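You operate a simulated robot arm through the tools that you are given. There is no shell and no other tool. Be economical: measure what you need, move in short steps, check, and stop when the job is done.

You run a simulated robot arm. Do the job below in one go: nothing can be reset, and whatever is moved stays where it is left.

TASK
Pull the dent under the black tab flat with the blue lifter.
Fine: bench light on; wind the knob back down and set the lifter on its mat; the tabs stay on. Set down upright: what you pick out.

Only the result counts: the job must be done as asked and must still hold three seconds after the hand-in. Knocking over, shifting, dropping, spilling or breaking anything else fails it.

THE ROBOT
A 7-joint arm with a two-finger parallel gripper, fixed in place. Base frame: the origin is at the foot of the arm, x ahead of it, y to its left, z up. Lengths are in mm, angles in degrees, forces in N, time in s.
With the tool pointing down near the work surface it reaches from about 460 to 920 mm from the base axis. Its first joint turns from -115.0 to 115.0 degrees. Payload 3.91 kg.
The tool frame sits at the grasp point between the pads (the TCP): z along the fingers, y along the line on which they close. The tips reach 30 mm beyond it. Largest opening 110 mm; finger width 20, thickness 10; the body of the gripper, 48 by 112 mm, starts 55 mm behind the TCP.
Orientation is that of the tool frame in the base frame, as a unit quaternion [x, y, z, w]. With the fingers straight down and closing along the base's y, the tool's x points along the base's -x, its y along +y and its z along -z.

THE INTERFACE
- The arm moves only by the tool move_arm. Its argument "rows" is a list of rows, each a list of 7 numbers: the gripper command, from -1 (shut) to 1 (fully open), values between in proportion, then the shift along the base's x, y, z in mm, then the turn, a rotation vector about the base's x, y, z in degrees. In form: [[jaw, x, y, z, wx, wy, wz], ...]. A call has 1 to 10 rows; each row shifts and turns the commanded pose from where the row before left it. Rows are played at 5 a second. More than 50 mm and 8.6 degrees between two rows, or a gripper value outside its range, and nothing of the call is played. A pose out of reach is approached as far as the arm can. The call stops where the force on the tool passes 60 N (or 10 N more than at its start, if that is more) or the arm is blocked; 0.2 s more then pass. The fingers move at their own pace (about 153 mm/s each) and stop on an object; they squeeze with about 34 N. The grip force told is the motor's: it shows also when the fingers shut on nothing. Time passes only in rows, and 0.2 s behind the last, so rows that do not move let the fingers close. The reply holds the time, the measured pose of the TCP, the force on the tool along the base axes, the opening and the grip force, in the units named above and with some noise, with the torque about the TCP (base axes, N m) and any sound that the robot's microphone picked up.
- Cameras (640 x 400 px; columns grow to the right, rows downward): "scene" is fixed at [395.1, 511.5, 1723.2]; the picture's right is [-0.89, -0.46, 0.00], its down [-0.34, 0.65, -0.68] and it looks along [0.31, -0.60, -0.73] (base axes); focal length 315 px, centre (320, 200). "wrist" rides on the gripper at [72, 17, -103] in the tool frame; the picture's right is [-0.23, 0.97, 0.00], its down [-0.76, -0.18, -0.62] and it looks along [-0.61, -0.14, 0.78] (tool axes); focal length 222 px, centre (320, 200). There is no depth. A picture from a camera that has moved, and an enlarged one, comes with that camera's place and axes in the base frame and with its lens. The place of the scene camera against the robot may be out by one fixed shift of up to 18 mm in any direction.
- capture(camera): a new picture of that camera. No time passes.
- move_column(by): slides the trunk up (or, below 0, down) by that many mm; the arm rides with it, the base frame stays. It gives what a move gives, with no picture.
- close_up(camera, box): a new picture of the part [left, top, right, bottom] of that camera's present view, enlarged. No time passes.
- job_done(): hands the job in; it is judged then, once.

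Work in short steps. Places have to be worked out from the pictures, the camera data and where the tool is seen: move nearer, look again, correct. Check each grasp and each placing, and mend what went wrong. You have 120 turns and 84 pictures in all, those below and enlarged ones among them. Open the gripper and draw the arm clear of the work before you hand the job in, unless the task says otherwise; then end with one line.

The tools are called after "Request:" as a command line: name --pt "numbers of a row" for each row, then --argument value for the rest, lists and objects as JSON in quotes. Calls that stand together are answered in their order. move_arm: Moves the arm, as the interface text tells. Its arguments: {"type":"object","properties":{"rows":{"type":"array","items":{"type":"array","items":{"type":"number"}}}},"required":["rows"]} The other tools are called the same way: move_column (by) slides the trunk up or down; capture (camera) takes a picture; close_up (camera, box) takes an enlarged picture of a part of a camera's view; job_done () hands the job in.

At the start:

```text
clock: 0.0
position: [504.5, 25.0, 1324.3]
ee_rot: [-0.001, 1.0, 0.0, 0.0]
ft_force: [-0.3, 0.1, -0.1]
moment: [0.02, -0.01, 0.04]
width: 110.0
grip_force: 0.0
trunk travel left (down, up): [-875.0, 115.0]
```

scene: 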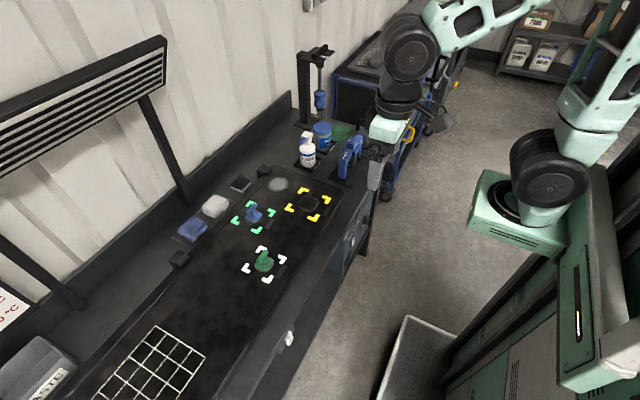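
wrist: 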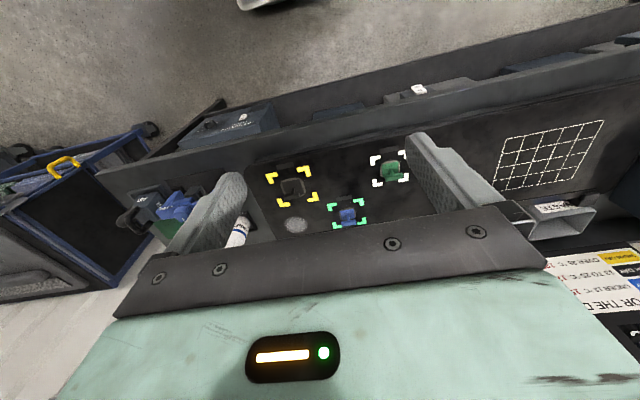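

The scene shows a bench with a panel, three tabs (black, blue, green) and tools at the far end. I'll enlarge the relevant parts first.

Request:
close_up --camera "scene" --box '[220, 150, 380, 290]'

Request:
close_up --camera "scene" --box '[280, 40, 440, 200]'

Request:
close_up --camera "scene" --box '[160, 150, 340, 270]'

Request:
close_up --camera "scene" --box '[240, 200, 400, 360]'

```text
2.86 times, centred on (300, 220) of scene
camera zoom: at [395.1, 511.5, 1723.2], right [-0.89, -0.46, 0.0], down [-0.34, 0.65, -0.68], along [0.31, -0.6, -0.73], focal length 899 px, centre (377, 143)
```

zoom: 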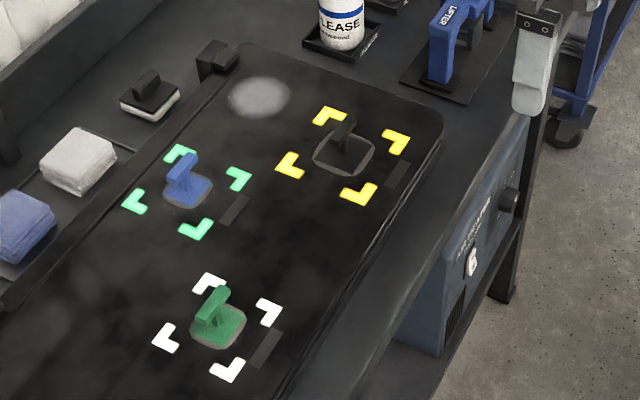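

```text
2.50 times, centred on (360, 120) of scene
camera zoom: at [395.1, 511.5, 1723.2], right [-0.89, -0.46, 0.0], down [-0.34, 0.65, -0.68], along [0.31, -0.6, -0.73], focal length 787 px, centre (220, 400)
```

zoom: 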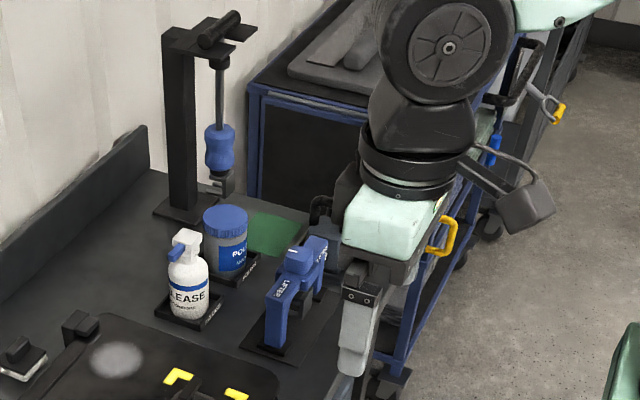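

```text
3.33 times, centred on (250, 210) of scene
camera zoom: at [395.1, 511.5, 1723.2], right [-0.89, -0.46, 0.0], down [-0.34, 0.65, -0.68], along [0.31, -0.6, -0.73], focal length 1049 px, centre (553, 167)
```

zoom: 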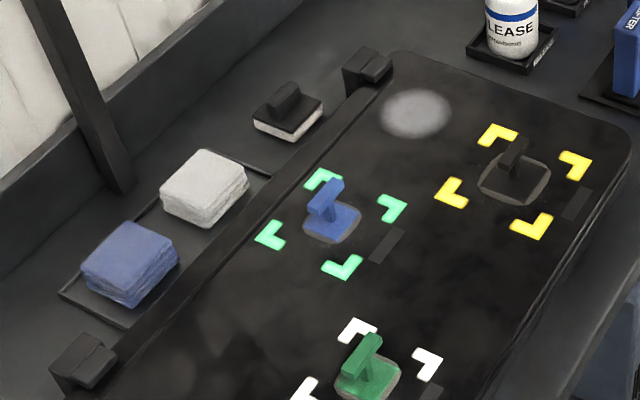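

```text
2.50 times, centred on (320, 280) of scene
camera zoom: at [395.1, 511.5, 1723.2], right [-0.89, -0.46, 0.0], down [-0.34, 0.65, -0.68], along [0.31, -0.6, -0.73], focal length 787 px, centre (320, 0)
```

zoom: 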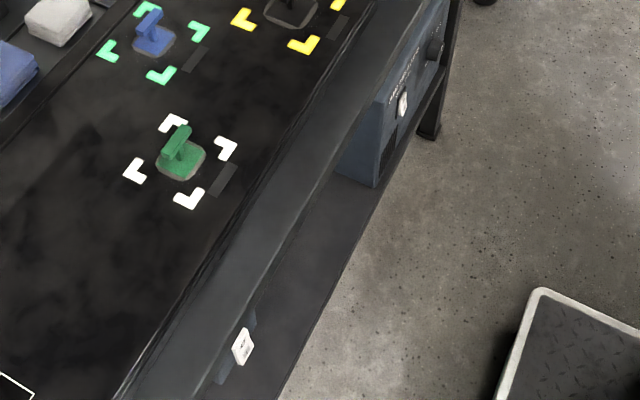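

The black tab seems near (740,-99,955), the lifter near (720,-365), and a switch sits on the bench front around (627,264,785). I'll read the wall card and labels next.

Request:
close_up --camera "wrist" --box '[540, 200, 640, 350]'

Request:
close_up --camera "scene" --box '[0, 280, 80, 400]'

Request:
close_up --camera "wrist" --box '[110, 90, 290, 270]'

Request:
close_up --camera "wrist" --box '[380, 60, 480, 120]'

```text
2.67 times, centred on (590, 275) of wrist
camera zoom: at [430.7, 41.9, 1428.2], right [0.23, 0.97, 0.0], down [0.76, -0.18, 0.62], along [0.61, -0.14, -0.78], focal length 592 px, centre (-400, 0)
```

zoom: 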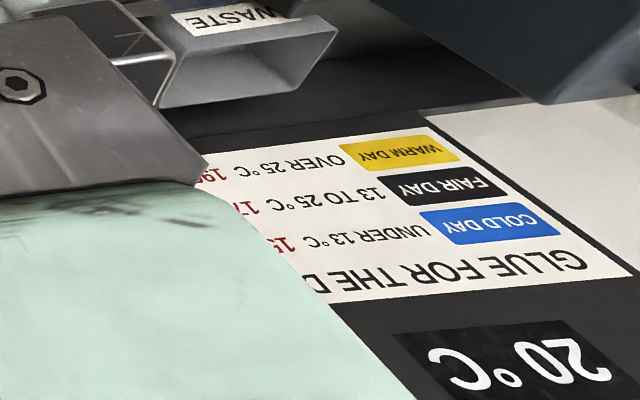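

```text
3.33 times, centred on (40, 340) of scene
camera zoom: at [395.1, 511.5, 1723.2], right [-0.89, -0.46, 0.0], down [-0.34, 0.65, -0.68], along [0.31, -0.6, -0.73], focal length 1049 px, centre (1253, -267)
```

zoom: 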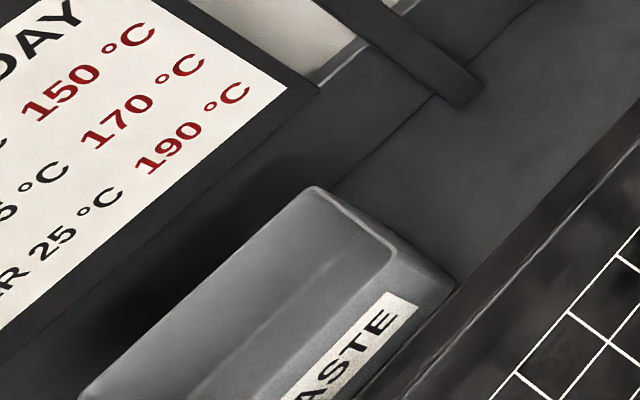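

```text
2.22 times, centred on (200, 180) of wrist
camera zoom: at [430.7, 41.9, 1428.2], right [0.23, 0.97, 0.0], down [0.76, -0.18, 0.62], along [0.61, -0.14, -0.78], focal length 494 px, centre (587, 244)
```

zoom: 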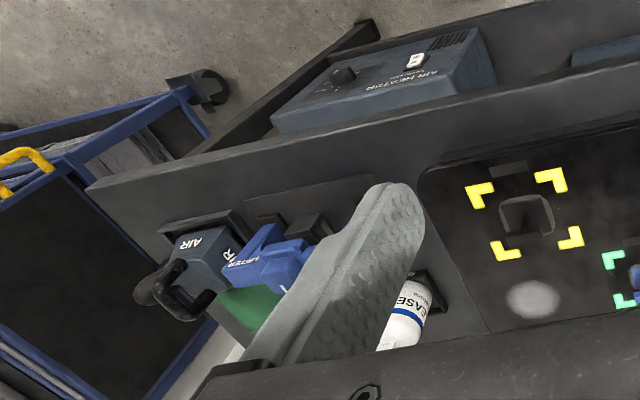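

```text
6.40 times, centred on (430, 90) of wrist
camera zoom: at [430.7, 41.9, 1428.2], right [0.23, 0.97, 0.0], down [0.76, -0.18, 0.62], along [0.61, -0.14, -0.78], focal length 1422 px, centre (-384, 904)
```

zoom: 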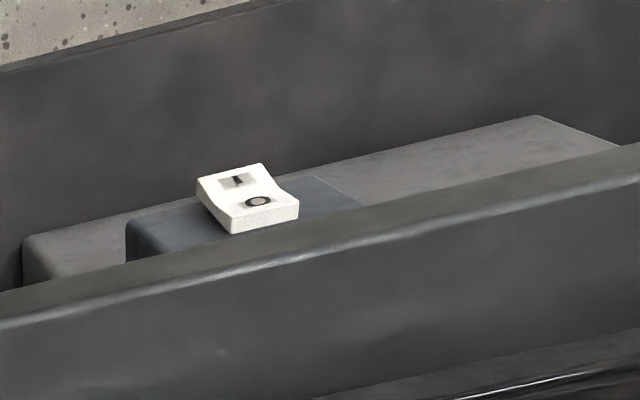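

The wall card concerns glue, which is already done. I'll lower the trunk and move toward the lifter for a better look.

Request:
move_column --by -170

Request:
move_arm --pt "1 5 -45 0 0 0 0" --pt "1 5 -45 0 0 0 0" --pt "1 5 -45 0 0 0 0" --pt "1 5 -45 0 0 0 0" --pt "1 5 -45 0 0 0 0" --pt "1 5 -45 0 0 0 0" --pt "1 5 -45 0 0 0 0" --pt "1 5 -35 0 0 0 0"

Request:
capture --camera "wrist"

Request:
capture --camera "scene"

```text
clock: 1.9
position: [504.9, 24.3, 1154.5]
ee_rot: [0.0, 1.0, 0.0, 0.0]
ft_force: [-0.9, 0.6, 0.0]
moment: [-0.02, -0.01, -0.07]
width: 110.1
grip_force: 0.0
trunk travel left (down, up): [-705.0, 285.0]
```

```text
clock: 3.7
position: [545.8, -325.3, 1155.6]
ee_rot: [0.0, 1.0, 0.0, 0.0]
ft_force: [-0.1, 0.5, -0.2]
moment: [-0.02, -0.02, 0.01]
width: 109.7
grip_force: 0.1
trunk travel left (down, up): [-705.0, 285.0]
```

```text
73 pictures are left
camera wrist: at [471.7, -309.0, 1258.9], right [0.22, 0.97, 0.0], down [0.76, -0.18, 0.62], along [0.61, -0.14, -0.78], focal length 222 px, centre (320, 200)
```

wrist: 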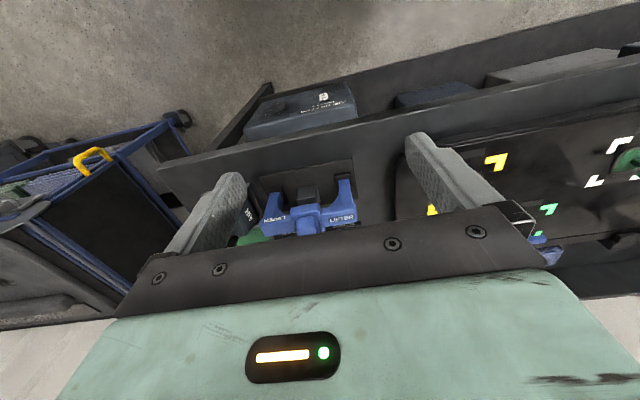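

```text
72 pictures are left
```

scene: 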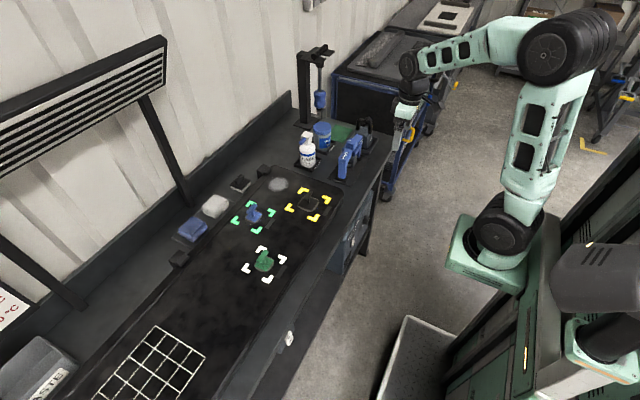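

The lifter is now in view, a blue bridge with two legs. I'll enlarge it.

Request:
close_up --camera "wrist" --box '[230, 150, 390, 250]'

Request:
close_up --camera "scene" --box '[310, 110, 390, 190]'

```text
4.00 times, centred on (310, 200) of wrist
camera zoom: at [471.7, -309.0, 1258.9], right [0.22, 0.97, 0.0], down [0.76, -0.18, 0.62], along [0.61, -0.14, -0.78], focal length 888 px, centre (360, 200)
```

zoom: 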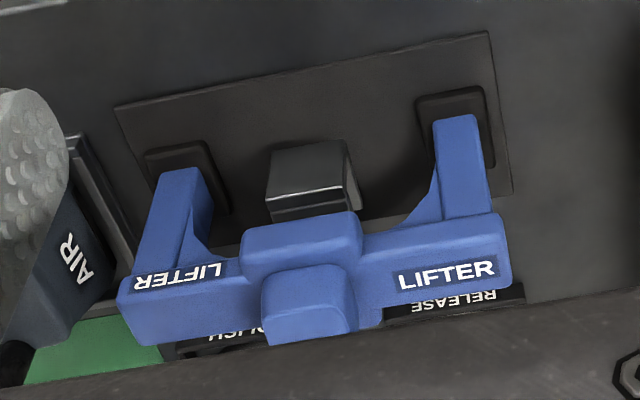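

```text
5.00 times, centred on (350, 150) of scene
camera zoom: at [395.1, 511.5, 1723.2], right [-0.89, -0.46, 0.0], down [-0.34, 0.65, -0.68], along [0.31, -0.6, -0.73], focal length 1574 px, centre (170, 450)
```

zoom: 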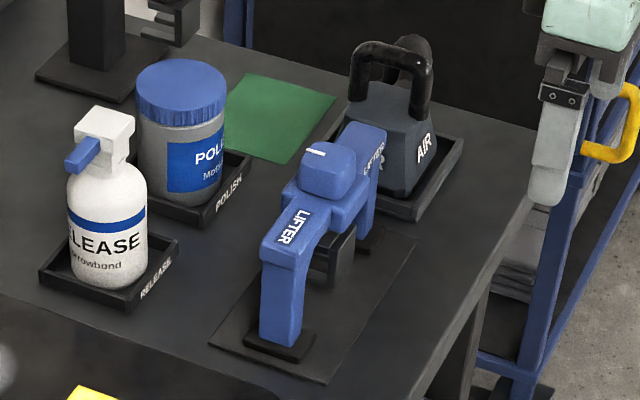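

Bench top works out to z≈890 with the mat's front corner near (674,-294). I'll lower in front of the lifter for a closer view.

Request:
move_arm --pt "1 -15 -10 -45 0 0 0" --pt "1 -15 -10 -45 0 0 0" --pt "1 -10 -5 -40 0 0 0"

Request:
capture --camera "wrist"

```text
clock: 4.5
position: [504.9, -350.0, 1022.9]
ee_rot: [0.0, 1.0, 0.0, 0.0]
ft_force: [-0.2, 1.0, -0.2]
moment: [-0.03, -0.03, 0.02]
width: 110.3
grip_force: 0.1
trunk travel left (down, up): [-705.0, 285.0]
```

```text
69 pictures are left
camera wrist: at [431.0, -332.0, 1127.6], right [0.23, 0.97, 0.0], down [0.76, -0.18, 0.62], along [0.61, -0.14, -0.78], focal length 222 px, centre (320, 200)
```

wrist: 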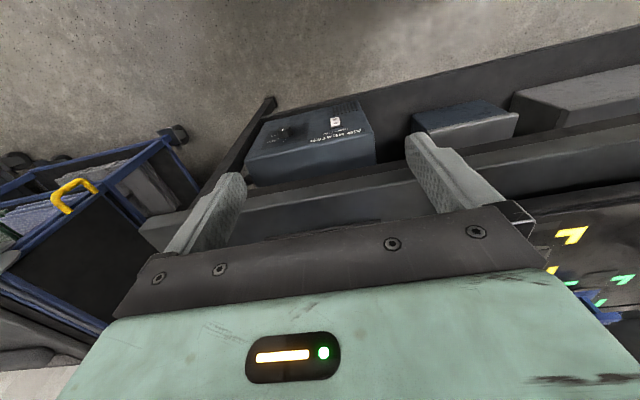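

The gripper hides the lifter from here; I'll move forward so it sits between the fingers in view.

Request:
move_arm --pt "1 50 0 25 0 0 0" --pt "1 50 0 25 0 0 0"

Request:
close_up --camera "wrist" --box '[190, 120, 430, 270]'

```text
refused: row 1 steps farther than a row can; nothing moved
```

```text
2.67 times, centred on (310, 195) of wrist
camera zoom: at [431.0, -332.0, 1127.6], right [0.23, 0.97, 0.0], down [0.76, -0.18, 0.62], along [0.61, -0.14, -0.78], focal length 592 px, centre (347, 213)
```

zoom: 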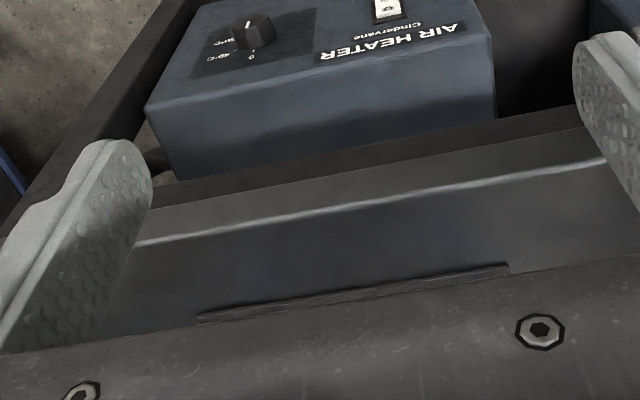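

The step was over 50 mm, so it was refused. I'll repeat it with smaller rows.

Request:
move_arm --pt "1 35 0 20 0 0 0" --pt "1 35 0 20 0 0 0" --pt "1 30 0 10 0 0 0"

Request:
close_up --camera "wrist" --box '[190, 120, 430, 270]'

```text
clock: 5.3
position: [603.7, -349.7, 1073.1]
ee_rot: [0.0, 1.0, 0.0, 0.0]
ft_force: [0.0, -0.5, 0.5]
moment: [0.01, 0.02, 0.0]
width: 110.1
grip_force: 0.1
trunk travel left (down, up): [-705.0, 285.0]
```

```text
2.67 times, centred on (310, 195) of wrist
camera zoom: at [529.9, -332.7, 1177.2], right [0.23, 0.97, 0.0], down [0.76, -0.18, 0.62], along [0.61, -0.14, -0.78], focal length 592 px, centre (347, 213)
```

zoom: 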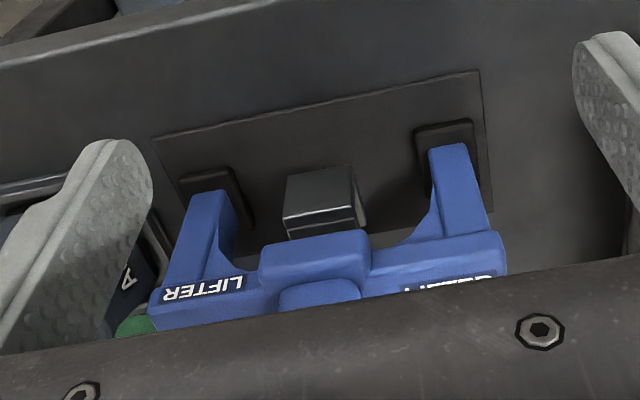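

The mat spans y -480..-295, with the lifter centred at about (718,-387). I need the claw and tab shapes, so I'll enlarge the scene camera strongly.

Request:
close_up --camera "scene" --box '[334, 134, 366, 184]'

Request:
close_up --camera "scene" --box '[280, 180, 340, 225]'

```text
8.00 times, centred on (350, 159) of scene
camera zoom: at [395.1, 511.5, 1723.2], right [-0.89, -0.46, 0.0], down [-0.34, 0.65, -0.68], along [0.31, -0.6, -0.73], focal length 2518 px, centre (80, 528)
```

zoom: 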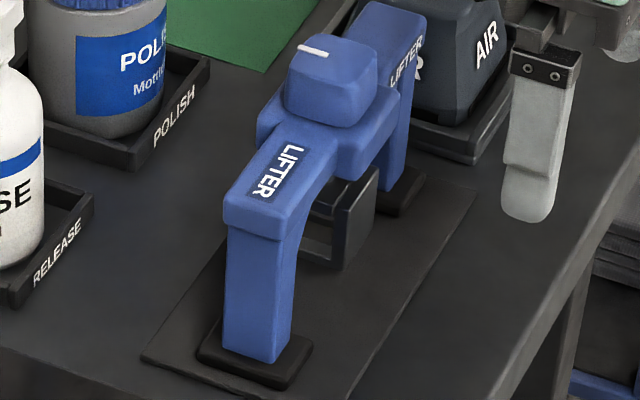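

```text
8.89 times, centred on (310, 202) of scene
camera zoom: at [395.1, 511.5, 1723.2], right [-0.89, -0.46, 0.0], down [-0.34, 0.65, -0.68], along [0.31, -0.6, -0.73], focal length 2798 px, centre (409, 178)
```

zoom: 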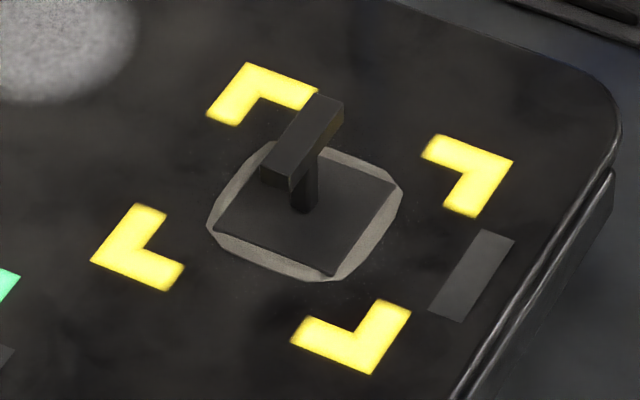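

The claw seems to be a C-bracket, closed at the -x side with its lip toward +x, and the tab's T-bar runs along y. I'll move over the black tab to measure it.

Request:
move_arm --pt "1 -10 0 45 0 0 0" --pt "1 -5 48 0 0 0 0" --pt "1 -5 48 0 0 0 0" --pt "1 -5 48 0 0 0 0" --pt "1 -5 48 0 0 0 0" --pt "1 0 48 0 0 0 0" --pt "1 0 48 0 0 0 0"

Request:
close_up --camera "wrist" --box '[230, 140, 390, 240]'

Request:
capture --camera "wrist"

```text
clock: 6.9
position: [574.9, -62.6, 1119.7]
ee_rot: [0.001, 1.0, -0.001, 0.0]
ft_force: [-0.3, -0.3, -0.8]
moment: [0.02, -0.02, 0.01]
width: 110.0
grip_force: 0.1
trunk travel left (down, up): [-705.0, 285.0]
```

```text
4.00 times, centred on (310, 190) of wrist
camera zoom: at [501.7, -45.1, 1223.5], right [0.23, 0.97, 0.0], down [0.76, -0.18, 0.62], along [0.61, -0.14, -0.78], focal length 888 px, centre (360, 240)
```

zoom: 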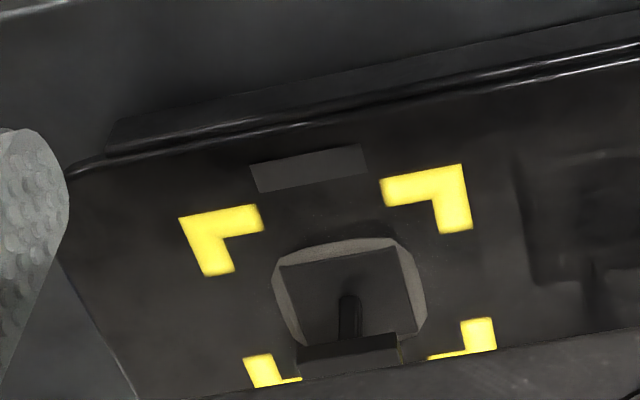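

```text
63 pictures are left
camera wrist: at [501.7, -45.1, 1223.5], right [0.23, 0.97, 0.0], down [0.76, -0.18, 0.62], along [0.61, -0.14, -0.78], focal length 222 px, centre (320, 200)
```

wrist: 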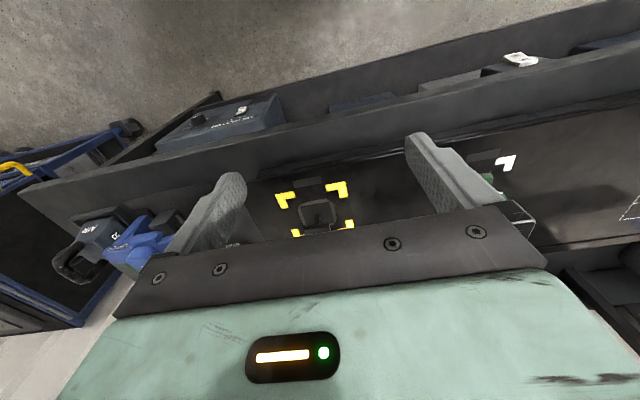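

Both cameras agree: tab stem at (763,-110), panel top z≈928, T-bar top z≈964. Now I'll yaw the tool -90° (needed for gripping across x) and later tilt to look at the lifter's side from +y.

Request:
move_arm --pt "1 16 -14 0 0 0 -8.5" --pt "1 16 -14 0 0 0 -8.5" --pt "1 16 -14 0 0 0 -8.5" --pt "1 16 -14 0 0 0 -8.5" --pt "1 16 -14 0 0 0 -8.5" --pt "1 16 -14 0 0 0 -8.5" --pt "1 16 -14 0 0 0 -8.5" --pt "1 16 -14 0 0 0 -8.5" --pt "1 16 -14 0 0 0 -8.5" --pt "1 16 -14 0 0 0 -8.5"

Request:
move_arm --pt "1 0 0 0 0 0 -5" --pt "1 0 0 -20 -8 0 0" --pt "1 0 0 -20 -8 0 0" --pt "1 0 0 -20 -8 0 0"

Request:
capture --camera "wrist"

```text
clock: 9.1
position: [735.3, -201.0, 1120.1]
ee_rot: [0.676, 0.737, 0.0, 0.0]
ft_force: [0.2, 0.1, -0.3]
moment: [0.0, 0.03, 0.0]
width: 110.1
grip_force: 0.0
trunk travel left (down, up): [-705.0, 285.0]
```

```text
clock: 10.1
position: [734.2, -203.1, 1059.6]
ee_rot: [0.691, 0.692, -0.148, 0.148]
ft_force: [0.7, -0.6, 0.2]
moment: [0.05, -0.01, -0.01]
width: 110.2
grip_force: 0.0
trunk travel left (down, up): [-705.0, 285.0]
```

```text
62 pictures are left
camera wrist: at [749.9, -94.1, 1124.9], right [0.97, -0.21, 0.09], down [-0.18, -0.44, 0.88], along [-0.14, -0.87, -0.47], focal length 222 px, centre (320, 200)
```

wrist: 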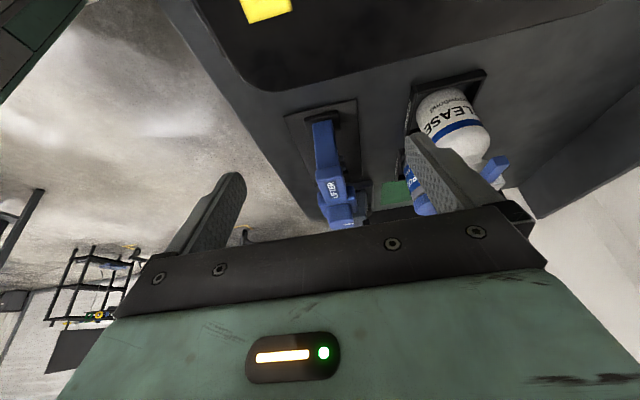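

Good view. I'll lower 65 mm for a more level side view of the claw.

Request:
move_arm --pt "1 0 0 -35 0 0 0" --pt "1 0 0 -30 0 0 0"

Request:
close_up --camera "wrist" --box '[260, 120, 420, 240]'

```text
clock: 10.7
position: [734.3, -203.5, 993.4]
ee_rot: [0.692, 0.691, -0.147, 0.147]
ft_force: [0.3, -0.2, 0.0]
moment: [0.03, -0.01, -0.01]
width: 110.1
grip_force: 0.1
trunk travel left (down, up): [-705.0, 285.0]
```

```text
3.33 times, centred on (340, 180) of wrist
camera zoom: at [749.2, -94.4, 1060.0], right [0.97, -0.21, 0.09], down [-0.18, -0.44, 0.88], along [-0.14, -0.87, -0.47], focal length 740 px, centre (253, 267)
```

zoom: 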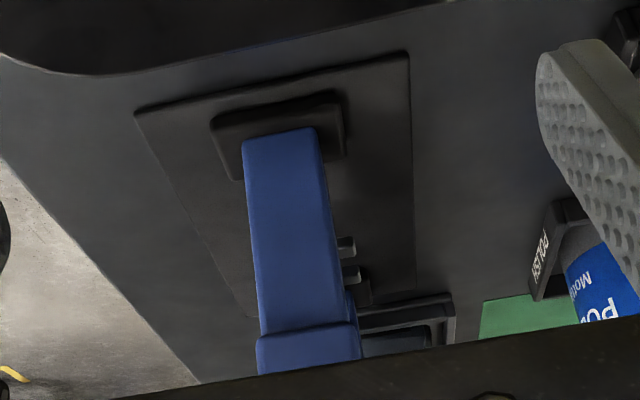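

The claw is a fork: plate at -x (x≈708), two tines pointing +x (ends x≈746, y ±13), so it slides onto the tab moving +x. Lifter centre ≈(730,-389.5), hub z≈966–985, knob top ≈1014. I'll raise, straighten and go above it.

Request:
move_arm --pt "1 0 0 45 0 0 0" --pt "1 0 0 45 0 0 0" --pt "1 0 0 25 8 0 0" --pt "1 0 -20 0 8 0 0" --pt "1 0 -40 0 8 0 0" --pt "1 0 -45 0 0 0 0" --pt "1 0 -45 0 0 0 0" --pt "1 -4 -36 0 0 0 0"

Request:
close_up --camera "scene" --box '[310, 90, 390, 190]'

Request:
capture --camera "wrist"

```text
clock: 12.5
position: [733.7, -387.4, 1109.7]
ee_rot: [0.707, 0.707, 0.0, 0.0]
ft_force: [0.7, 0.8, 0.1]
moment: [-0.06, -0.01, 0.03]
width: 110.0
grip_force: 0.1
trunk travel left (down, up): [-705.0, 285.0]
```

```text
4.00 times, centred on (350, 140) of scene
camera zoom: at [395.1, 511.5, 1723.2], right [-0.89, -0.46, 0.0], down [-0.34, 0.65, -0.68], along [0.31, -0.6, -0.73], focal length 1259 px, centre (200, 440)
```

zoom: 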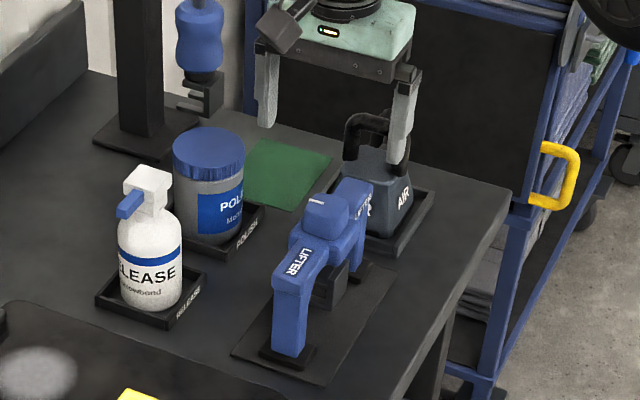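

```text
59 pictures are left
camera wrist: at [747.5, -315.1, 1213.6], right [0.97, -0.23, 0.0], down [-0.18, -0.76, 0.62], along [-0.14, -0.61, -0.78], focal length 222 px, centre (320, 200)
```

wrist: 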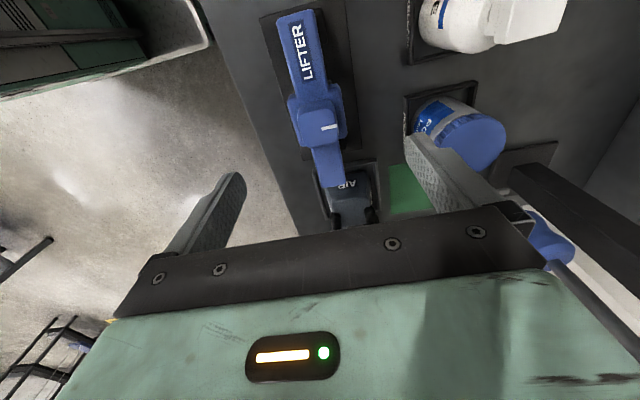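

Scene-camera calibration looks within a few mm. I'll zoom the wrist view to fix the hub position before descending.

Request:
close_up --camera "wrist" --box '[250, 60, 390, 200]'

```text
2.86 times, centred on (320, 130) of wrist
camera zoom: at [747.5, -315.1, 1213.6], right [0.97, -0.23, 0.0], down [-0.18, -0.76, 0.62], along [-0.14, -0.61, -0.78], focal length 635 px, centre (320, 400)
```

zoom: 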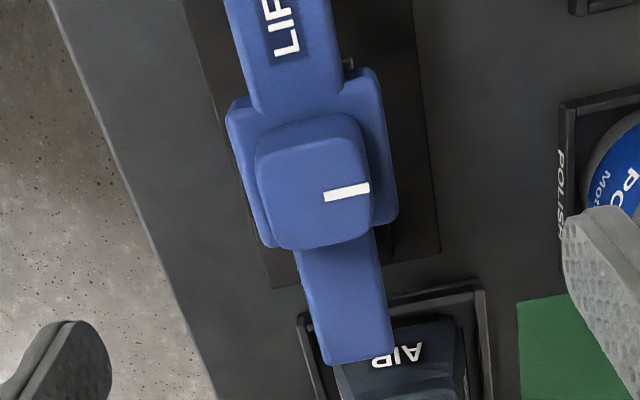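

Knob centre ≈(730,-389), hub x from 704 to 753. Descending to z≈983 and closing.

Request:
move_arm --pt "1 -4.5 -2 -40 0 0 0" --pt "1 0 0 -40 0 0 0" --pt "1 0 0 -35 0 0 0" --pt "1 0 0 -11 0 0 0"

Request:
close_up --camera "scene" --box '[318, 120, 382, 190]'

```text
clock: 13.5
position: [726.7, -388.6, 983.3]
ee_rot: [0.706, 0.708, 0.0, 0.0]
ft_force: [-0.3, 0.3, -0.2]
moment: [-0.01, 0.01, -0.01]
width: 110.0
grip_force: 0.2
trunk travel left (down, up): [-705.0, 285.0]
```

```text
5.71 times, centred on (350, 155) of scene
camera zoom: at [395.1, 511.5, 1723.2], right [-0.89, -0.46, 0.0], down [-0.34, 0.65, -0.68], along [0.31, -0.6, -0.73], focal length 1798 px, centre (149, 457)
```

zoom: 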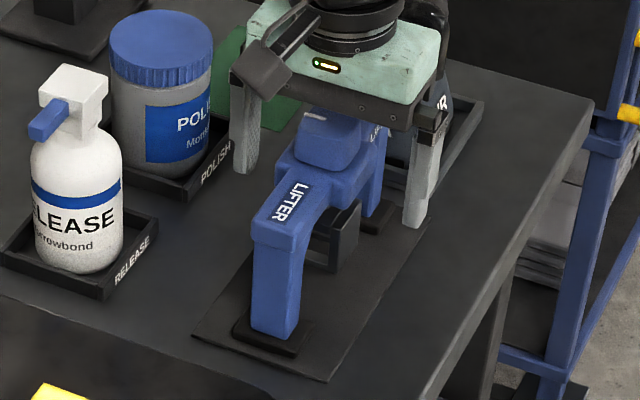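

The fingers straddle the hub properly. Closing in two stages.

Request:
move_arm --pt "0.1 2 -0.5 0 0 0 0" --pt "0.1 0 0 0 0 0 0" --pt "-1 0 0 0 0 0 0" --pt "-1 0 0 0 0 0 0" --pt "-1 0 0 0 0 0 0"

Request:
close_up --camera "scene" --box '[318, 120, 382, 190]'

```text
clock: 14.7
position: [729.0, -391.6, 983.9]
ee_rot: [0.706, 0.708, 0.0, 0.0]
ft_force: [4.4, 0.3, 1.6]
moment: [-0.03, -0.26, 0.01]
width: 54.0
grip_force: 34.5
trunk travel left (down, up): [-705.0, 285.0]
```

```text
5.71 times, centred on (350, 155) of scene
camera zoom: at [395.1, 511.5, 1723.2], right [-0.89, -0.46, 0.0], down [-0.34, 0.65, -0.68], along [0.31, -0.6, -0.73], focal length 1798 px, centre (149, 457)
```

zoom: 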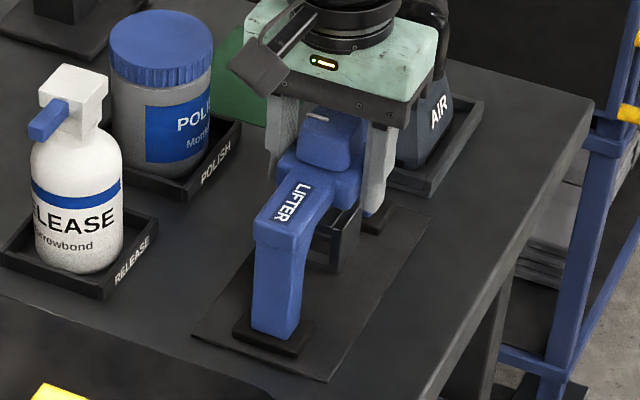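

Gripped firmly (54 mm, 34 N). Lifting straight up 115 mm.

Request:
move_arm --pt "-1 0 0 10 0 0 0" --pt "-1 0 0 25 0 0 0" --pt "-1 0 0 40 0 0 0" --pt "-1 0 0 40 0 0 0"

Request:
close_up --camera "scene" --box '[318, 100, 382, 170]'

```text
clock: 15.7
position: [730.4, -391.0, 1100.4]
ee_rot: [0.706, 0.708, -0.001, 0.0]
ft_force: [0.4, 1.0, -7.2]
moment: [0.05, 0.0, -0.01]
width: 53.9
grip_force: 34.1
trunk travel left (down, up): [-705.0, 285.0]
```

```text
5.71 times, centred on (350, 135) of scene
camera zoom: at [395.1, 511.5, 1723.2], right [-0.89, -0.46, 0.0], down [-0.34, 0.65, -0.68], along [0.31, -0.6, -0.73], focal length 1798 px, centre (149, 571)
```

zoom: 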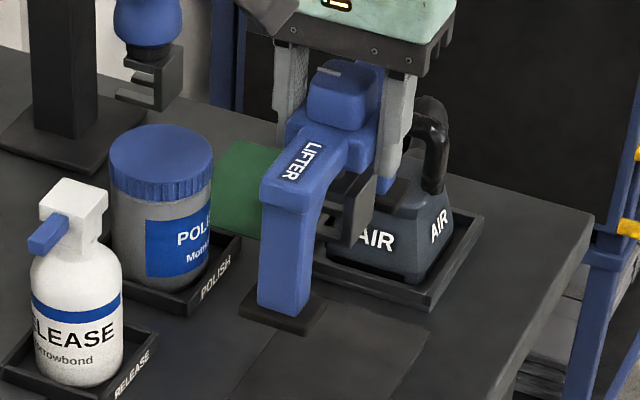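

Lifter held (7 N), claw opens toward +x as thought. Moving over to in front of the black tab.

Request:
move_arm --pt "-1 -2 46.8 0 0 0 0" --pt "-1 -2 46.8 0 0 0 0" --pt "-1 -2 46.8 0 0 0 0" --pt "-1 -2 46.8 0 0 0 0" --pt "-1 -2 46.8 0 0 0 0" --pt "-1 0 46.8 0 0 0 0" --pt "-1 0 0 -35 0 0 0"

Request:
close_up --camera "scene" --box '[275, 150, 355, 230]'

Request:
capture --camera "wrist"

```text
clock: 17.3
position: [717.4, -107.4, 1063.9]
ee_rot: [0.707, 0.707, 0.0, 0.0]
ft_force: [-0.9, 0.1, -5.7]
moment: [0.01, 0.01, 0.0]
width: 53.9
grip_force: 34.6
trunk travel left (down, up): [-705.0, 285.0]
```

```text
5.00 times, centred on (315, 190) of scene
camera zoom: at [395.1, 511.5, 1723.2], right [-0.89, -0.46, 0.0], down [-0.34, 0.65, -0.68], along [0.31, -0.6, -0.73], focal length 1574 px, centre (345, 250)
```

zoom: 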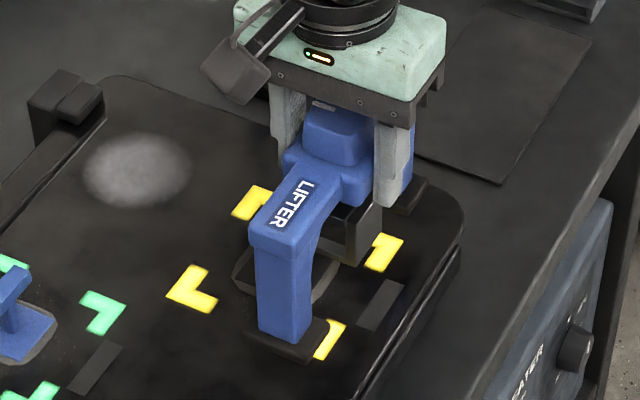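

```text
53 pictures are left
camera wrist: at [733.4, -34.2, 1167.1], right [0.97, -0.23, 0.0], down [-0.18, -0.76, 0.62], along [-0.14, -0.61, -0.78], focal length 222 px, centre (320, 200)
```

wrist: 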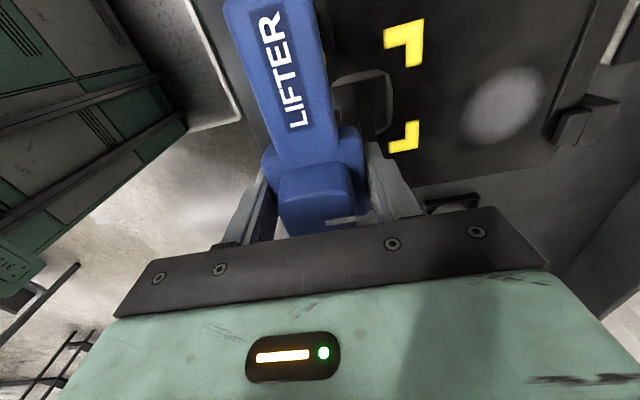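

The tab is visible beside the lifter. I'll zoom the wrist view to refine the tab's y relative to the tool.

Request:
close_up --camera "wrist" --box '[310, 10, 450, 170]'

```text
2.50 times, centred on (380, 90) of wrist
camera zoom: at [733.4, -34.2, 1167.1], right [0.97, -0.23, 0.0], down [-0.18, -0.76, 0.62], along [-0.14, -0.61, -0.78], focal length 555 px, centre (170, 475)
```

zoom: 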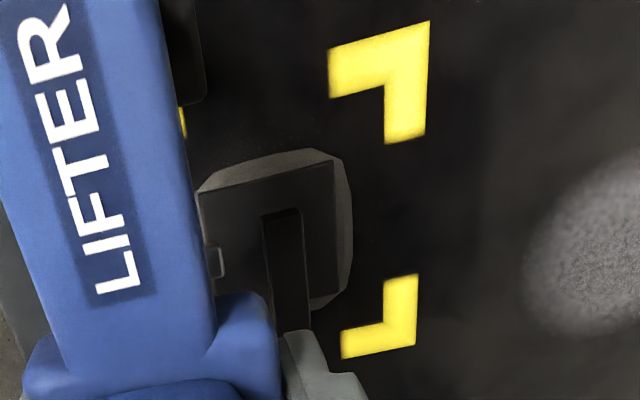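

Tab bar is centred at y≈-111, x≈760. I'll shift y by -3.5 and lower to hover just above the panel, still short of the tab, then check the tine height against the bar.

Request:
move_arm --pt "-1 0 -3.5 -14 0 0 0" --pt "-1 0 0 -10 0 0 0"

Request:
close_up --camera "scene" --box '[290, 175, 340, 215]'

Request:
close_up --camera "wrist" --box '[310, 10, 430, 130]'

```text
clock: 17.9
position: [716.6, -110.8, 1041.4]
ee_rot: [0.707, 0.708, 0.001, 0.0]
ft_force: [-0.2, -0.1, -5.7]
moment: [0.03, -0.01, -0.03]
width: 53.9
grip_force: 34.6
trunk travel left (down, up): [-705.0, 285.0]
```

```text
10.00 times, centred on (315, 195) of scene
camera zoom: at [395.1, 511.5, 1723.2], right [-0.89, -0.46, 0.0], down [-0.34, 0.65, -0.68], along [0.31, -0.6, -0.73], focal length 3147 px, centre (370, 250)
```

zoom: 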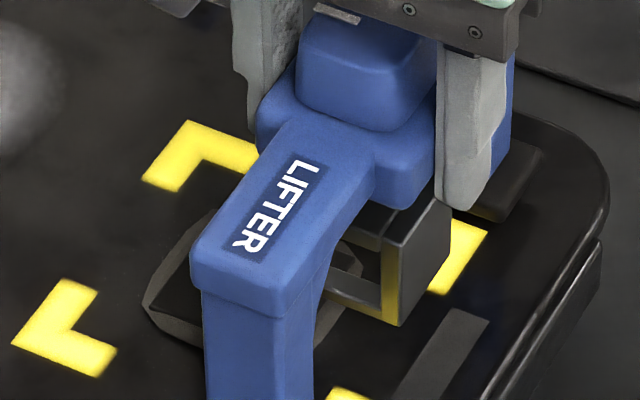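

```text
3.33 times, centred on (370, 70) of wrist
camera zoom: at [732.6, -38.4, 1143.5], right [0.97, -0.23, 0.0], down [-0.18, -0.76, 0.62], along [-0.14, -0.61, -0.78], focal length 740 px, centre (153, 633)
```

zoom: 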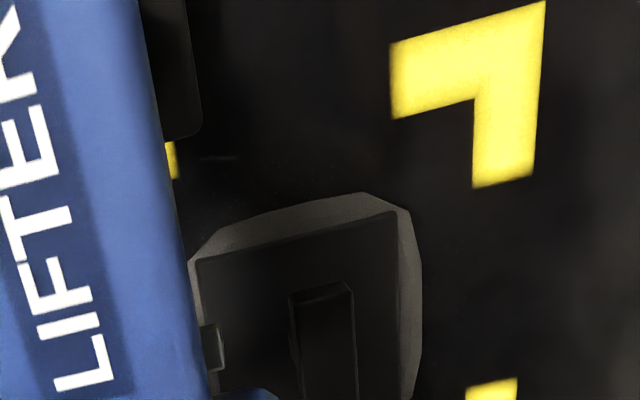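

Heights of tine and bar are close, so I want a sharper look at the claw before sliding.

Request:
close_up --camera "scene" --box '[308, 192, 326, 206]'

```text
16.00 times, centred on (317, 199) of scene
camera zoom: at [395.1, 511.5, 1723.2], right [-0.89, -0.46, 0.0], down [-0.34, 0.65, -0.68], along [0.31, -0.6, -0.73], focal length 5036 px, centre (368, 216)
```

zoom: 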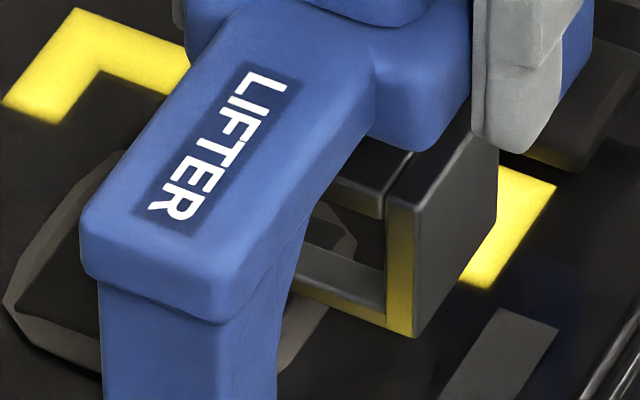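

Claw geometry: tine ≈20–26 mm above the feet, while the bar's underside is ≈24–27 mm above the panel – marginal. I'll lower to near contact first, sensing force.

Request:
move_arm --pt "-1 0 0 -3 0 0 0" --pt "-1 0 0 -2 0 0 0"

Request:
move_arm --pt "-1 0 0 -1 0 0 0" --pt "-1 0 0 -1 0 0 0"

```text
clock: 18.5
position: [718.5, -111.4, 1033.3]
ee_rot: [0.707, 0.707, 0.0, 0.0]
ft_force: [0.5, 1.0, -6.6]
moment: [-0.02, 0.02, -0.01]
width: 53.9
grip_force: 34.6
trunk travel left (down, up): [-705.0, 285.0]
```

```text
clock: 19.1
position: [717.9, -112.1, 1032.6]
ee_rot: [0.708, 0.707, -0.001, 0.0]
ft_force: [-0.4, -0.6, -6.8]
moment: [-0.01, -0.05, 0.03]
width: 54.0
grip_force: 33.2
trunk travel left (down, up): [-705.0, 285.0]
```

Still no contact (weight 6.8 N hanging). Continuing down in 1 mm steps.

Request:
move_arm --pt "-1 0 0 -1 0 0 0" --pt "-1 0 0 -0.5 0 0 0"

Request:
move_arm --pt "-1 0 0 -1 0 0 0" --pt "-1 0 0 -0.5 0 0 0"

```text
clock: 19.7
position: [716.9, -113.1, 1030.8]
ee_rot: [0.707, 0.707, -0.001, 0.0]
ft_force: [0.3, 1.0, -6.1]
moment: [0.0, -0.01, -0.01]
width: 53.7
grip_force: 34.1
trunk travel left (down, up): [-705.0, 285.0]
```

```text
clock: 20.3
position: [717.1, -112.3, 1029.4]
ee_rot: [0.707, 0.707, 0.0, 0.0]
ft_force: [1.3, 0.9, -4.5]
moment: [-0.19, 0.0, 0.03]
width: 53.9
grip_force: 34.1
trunk travel left (down, up): [-705.0, 285.0]
```

Contact just begins at TCP z≈1029.4, which puts the tine top ≈951, slightly under the bar. Sliding +x gently toward the tab in steps.

Request:
move_arm --pt "-1 5 0.5 0.3 0 0 0" --pt "-1 5 0.5 0 0 0 0" --pt "-1 4 0 0 0 0 0"

Request:
close_up --camera "wrist" --box '[310, 10, 430, 130]'

```text
clock: 21.1
position: [731.9, -111.8, 1030.0]
ee_rot: [0.707, 0.707, 0.0, 0.0]
ft_force: [0.1, 0.8, -6.0]
moment: [-0.09, 0.06, -0.05]
width: 53.9
grip_force: 34.7
trunk travel left (down, up): [-705.0, 285.0]
```

```text
3.33 times, centred on (370, 70) of wrist
camera zoom: at [748.1, -39.6, 1133.4], right [0.97, -0.23, 0.0], down [-0.18, -0.76, 0.62], along [-0.14, -0.61, -0.78], focal length 740 px, centre (153, 633)
```

zoom: 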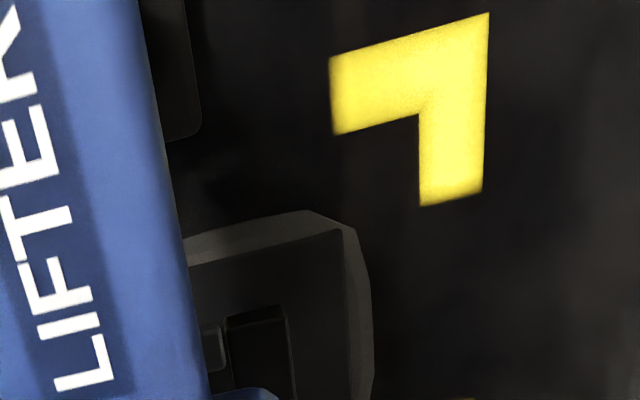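

Tine tip is right at the bar's edge. Advancing in small steps at contact height, watching the x force.

Request:
move_arm --pt "-1 2 0.4 -0.5 0 0 0" --pt "-1 2 0 0 0 0 0"

Request:
move_arm --pt "-1 2 0 0 0 0 0" --pt "-1 2 0 0 0 0 0"

Request:
close_up --camera "wrist" --box '[310, 40, 400, 130]'

```text
clock: 21.7
position: [735.2, -112.6, 1030.1]
ee_rot: [0.706, 0.708, 0.0, 0.0]
ft_force: [-4.7, -0.7, 2.5]
moment: [0.03, 0.6, 0.09]
width: 54.1
grip_force: 34.0
trunk travel left (down, up): [-705.0, 285.0]
```

```text
clock: 22.3
position: [740.3, -111.6, 1028.2]
ee_rot: [0.707, 0.707, 0.001, 0.0]
ft_force: [-4.7, 1.1, 4.2]
moment: [-0.24, 0.33, -0.13]
width: 53.4
grip_force: 33.8
trunk travel left (down, up): [-705.0, 285.0]
```

```text
4.44 times, centred on (355, 85) of wrist
camera zoom: at [755.5, -39.4, 1133.2], right [0.97, -0.23, 0.0], down [-0.18, -0.76, 0.62], along [-0.14, -0.61, -0.78], focal length 987 px, centre (164, 711)
```

zoom: 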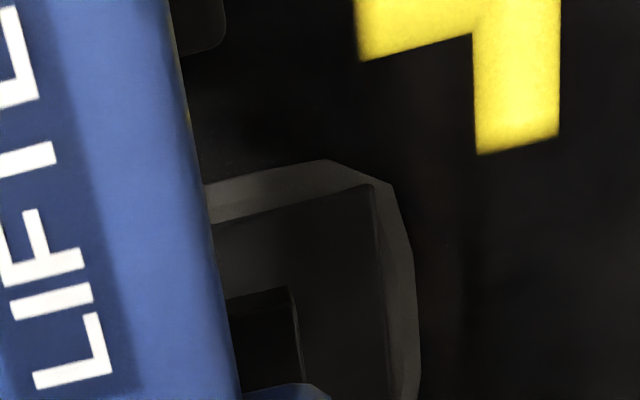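

The tine has passed beneath the bar; the x force is consistent with foot friction. Continuing.

Request:
move_arm --pt "-1 2 0 0.4 0 0 0" --pt "-1 3 0 0 0 0 0"

Request:
move_arm --pt "-1 3 0 0 0 0 0" --pt "-1 3 0 0 0 0 0"

Request:
close_up --camera "scene" --box '[303, 192, 321, 206]'

```text
clock: 22.9
position: [745.1, -110.9, 1030.4]
ee_rot: [0.707, 0.707, 0.0, 0.0]
ft_force: [-2.8, -0.3, -1.1]
moment: [-0.18, 0.11, -0.1]
width: 53.9
grip_force: 34.2
trunk travel left (down, up): [-705.0, 285.0]
```

```text
clock: 23.5
position: [752.0, -111.8, 1029.5]
ee_rot: [0.707, 0.707, 0.0, -0.001]
ft_force: [-1.3, 0.1, -3.0]
moment: [-0.15, 0.06, -0.06]
width: 54.1
grip_force: 34.1
trunk travel left (down, up): [-705.0, 285.0]
```

```text
16.00 times, centred on (312, 199) of scene
camera zoom: at [395.1, 511.5, 1723.2], right [-0.89, -0.46, 0.0], down [-0.34, 0.65, -0.68], along [0.31, -0.6, -0.73], focal length 5036 px, centre (448, 216)
```

zoom: 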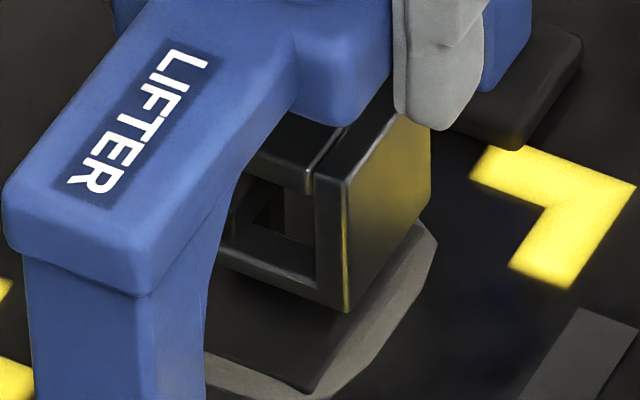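

Sliding in cleanly. Going the remaining ~9 mm to x≈761.

Request:
move_arm --pt "-1 3 0 0 0 0 0" --pt "-1 3 0 0 0 0 0" --pt "-1 3 0 0 0 0 0"

Request:
close_up --camera "scene" --box '[303, 192, 321, 206]'

Request:
close_up --camera "wrist" --box '[310, 10, 430, 130]'

```text
clock: 24.3
position: [761.8, -112.4, 1029.9]
ee_rot: [0.708, 0.707, 0.0, 0.0]
ft_force: [-2.4, -0.4, -2.1]
moment: [-0.37, 0.11, -0.14]
width: 54.0
grip_force: 33.9
trunk travel left (down, up): [-705.0, 285.0]
```

```text
16.00 times, centred on (312, 199) of scene
camera zoom: at [395.1, 511.5, 1723.2], right [-0.89, -0.46, 0.0], down [-0.34, 0.65, -0.68], along [0.31, -0.6, -0.73], focal length 5036 px, centre (448, 216)
```

zoom: 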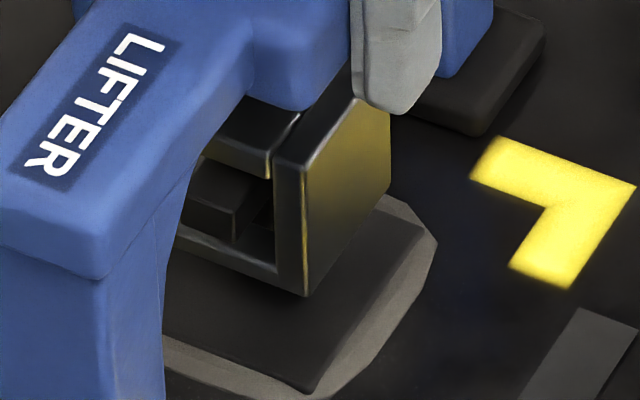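

```text
3.33 times, centred on (370, 70) of wrist
camera zoom: at [776.2, -38.8, 1133.2], right [0.97, -0.23, 0.0], down [-0.18, -0.76, 0.62], along [-0.14, -0.61, -0.78], focal length 740 px, centre (153, 633)
```

zoom: 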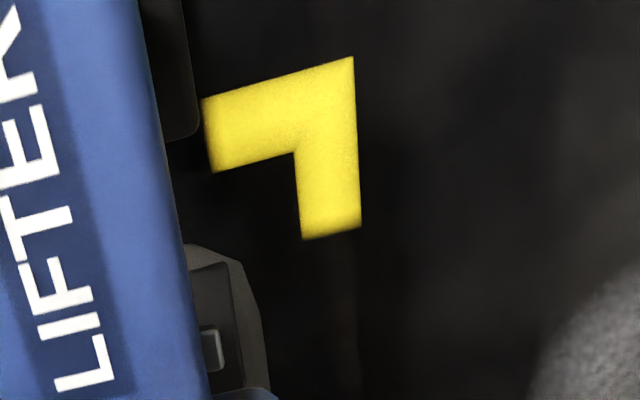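

The bar now sits inside the claw with the tines beneath it. I'll set the lifter's weight down, open, and check it stands.

Request:
move_arm --pt "-1 0 0 -0.5 0 0 0" --pt "0.3 0 0 0 0 0 0" --pt "0.6 0 0 0 0 0 0"

Request:
close_up --camera "scene" --box '[290, 175, 340, 215]'

```text
clock: 25.1
position: [761.0, -110.8, 1029.8]
ee_rot: [0.707, 0.707, 0.001, 0.0]
ft_force: [0.1, 0.6, -0.1]
moment: [0.0, 0.0, 0.01]
width: 88.3
grip_force: 0.1
trunk travel left (down, up): [-705.0, 285.0]
```

```text
10.00 times, centred on (315, 195) of scene
camera zoom: at [395.1, 511.5, 1723.2], right [-0.89, -0.46, 0.0], down [-0.34, 0.65, -0.68], along [0.31, -0.6, -0.73], focal length 3147 px, centre (370, 250)
```

zoom: 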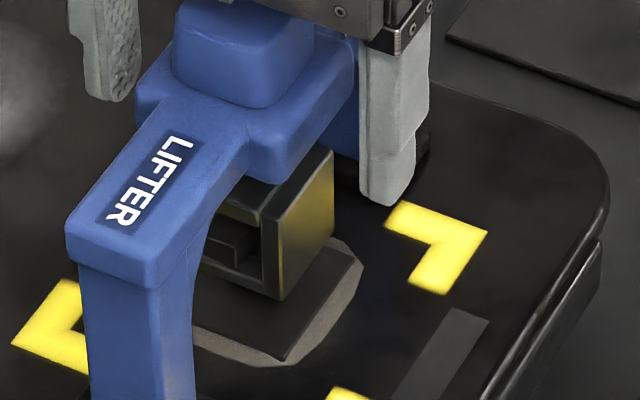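

Lifter stands over the tab, claw around the bar. I'll rise to knob height and grip the knob.

Request:
move_arm --pt "0.6 0 0 34 0 0 0" --pt "0.0 0 0 0 0 0 0" --pt "-1 0 0 0 0 0 0" --pt "-1 0 0 0 0 0 0" --pt "-1 0 0 0 0 0 0"

Request:
capture --camera "wrist"

Request:
close_up --camera "scene" --box '[290, 170, 340, 210]'

```text
clock: 26.3
position: [760.0, -110.3, 1060.5]
ee_rot: [0.707, 0.708, 0.0, 0.0]
ft_force: [-1.5, 1.2, 0.4]
moment: [0.08, 0.25, 0.03]
width: 53.8
grip_force: 33.5
trunk travel left (down, up): [-705.0, 285.0]
```

```text
42 pictures are left
camera wrist: at [776.0, -38.0, 1165.0], right [0.97, -0.23, 0.0], down [-0.18, -0.76, 0.62], along [-0.14, -0.61, -0.78], focal length 222 px, centre (320, 200)
```

wrist: 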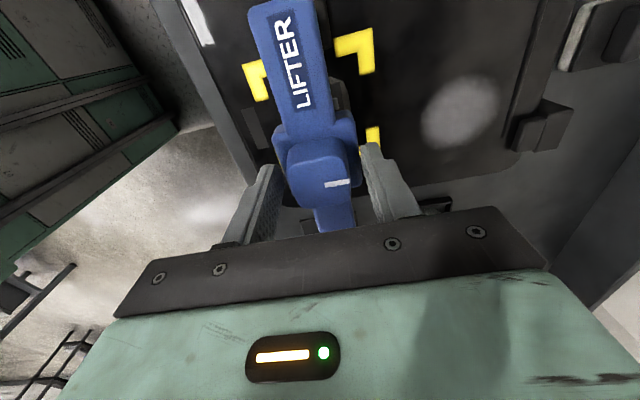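

```text
10.00 times, centred on (315, 190) of scene
camera zoom: at [395.1, 511.5, 1723.2], right [-0.89, -0.46, 0.0], down [-0.34, 0.65, -0.68], along [0.31, -0.6, -0.73], focal length 3147 px, centre (370, 300)
```

zoom: 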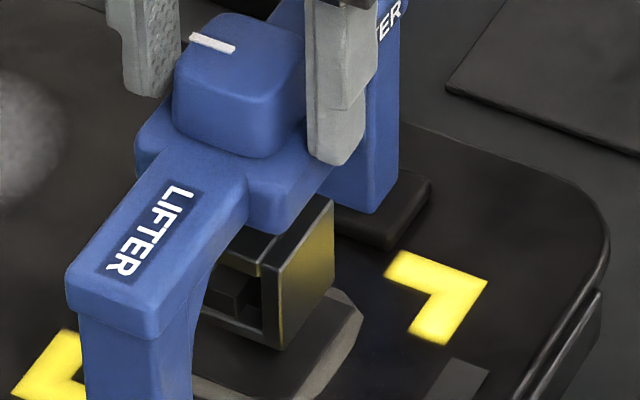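

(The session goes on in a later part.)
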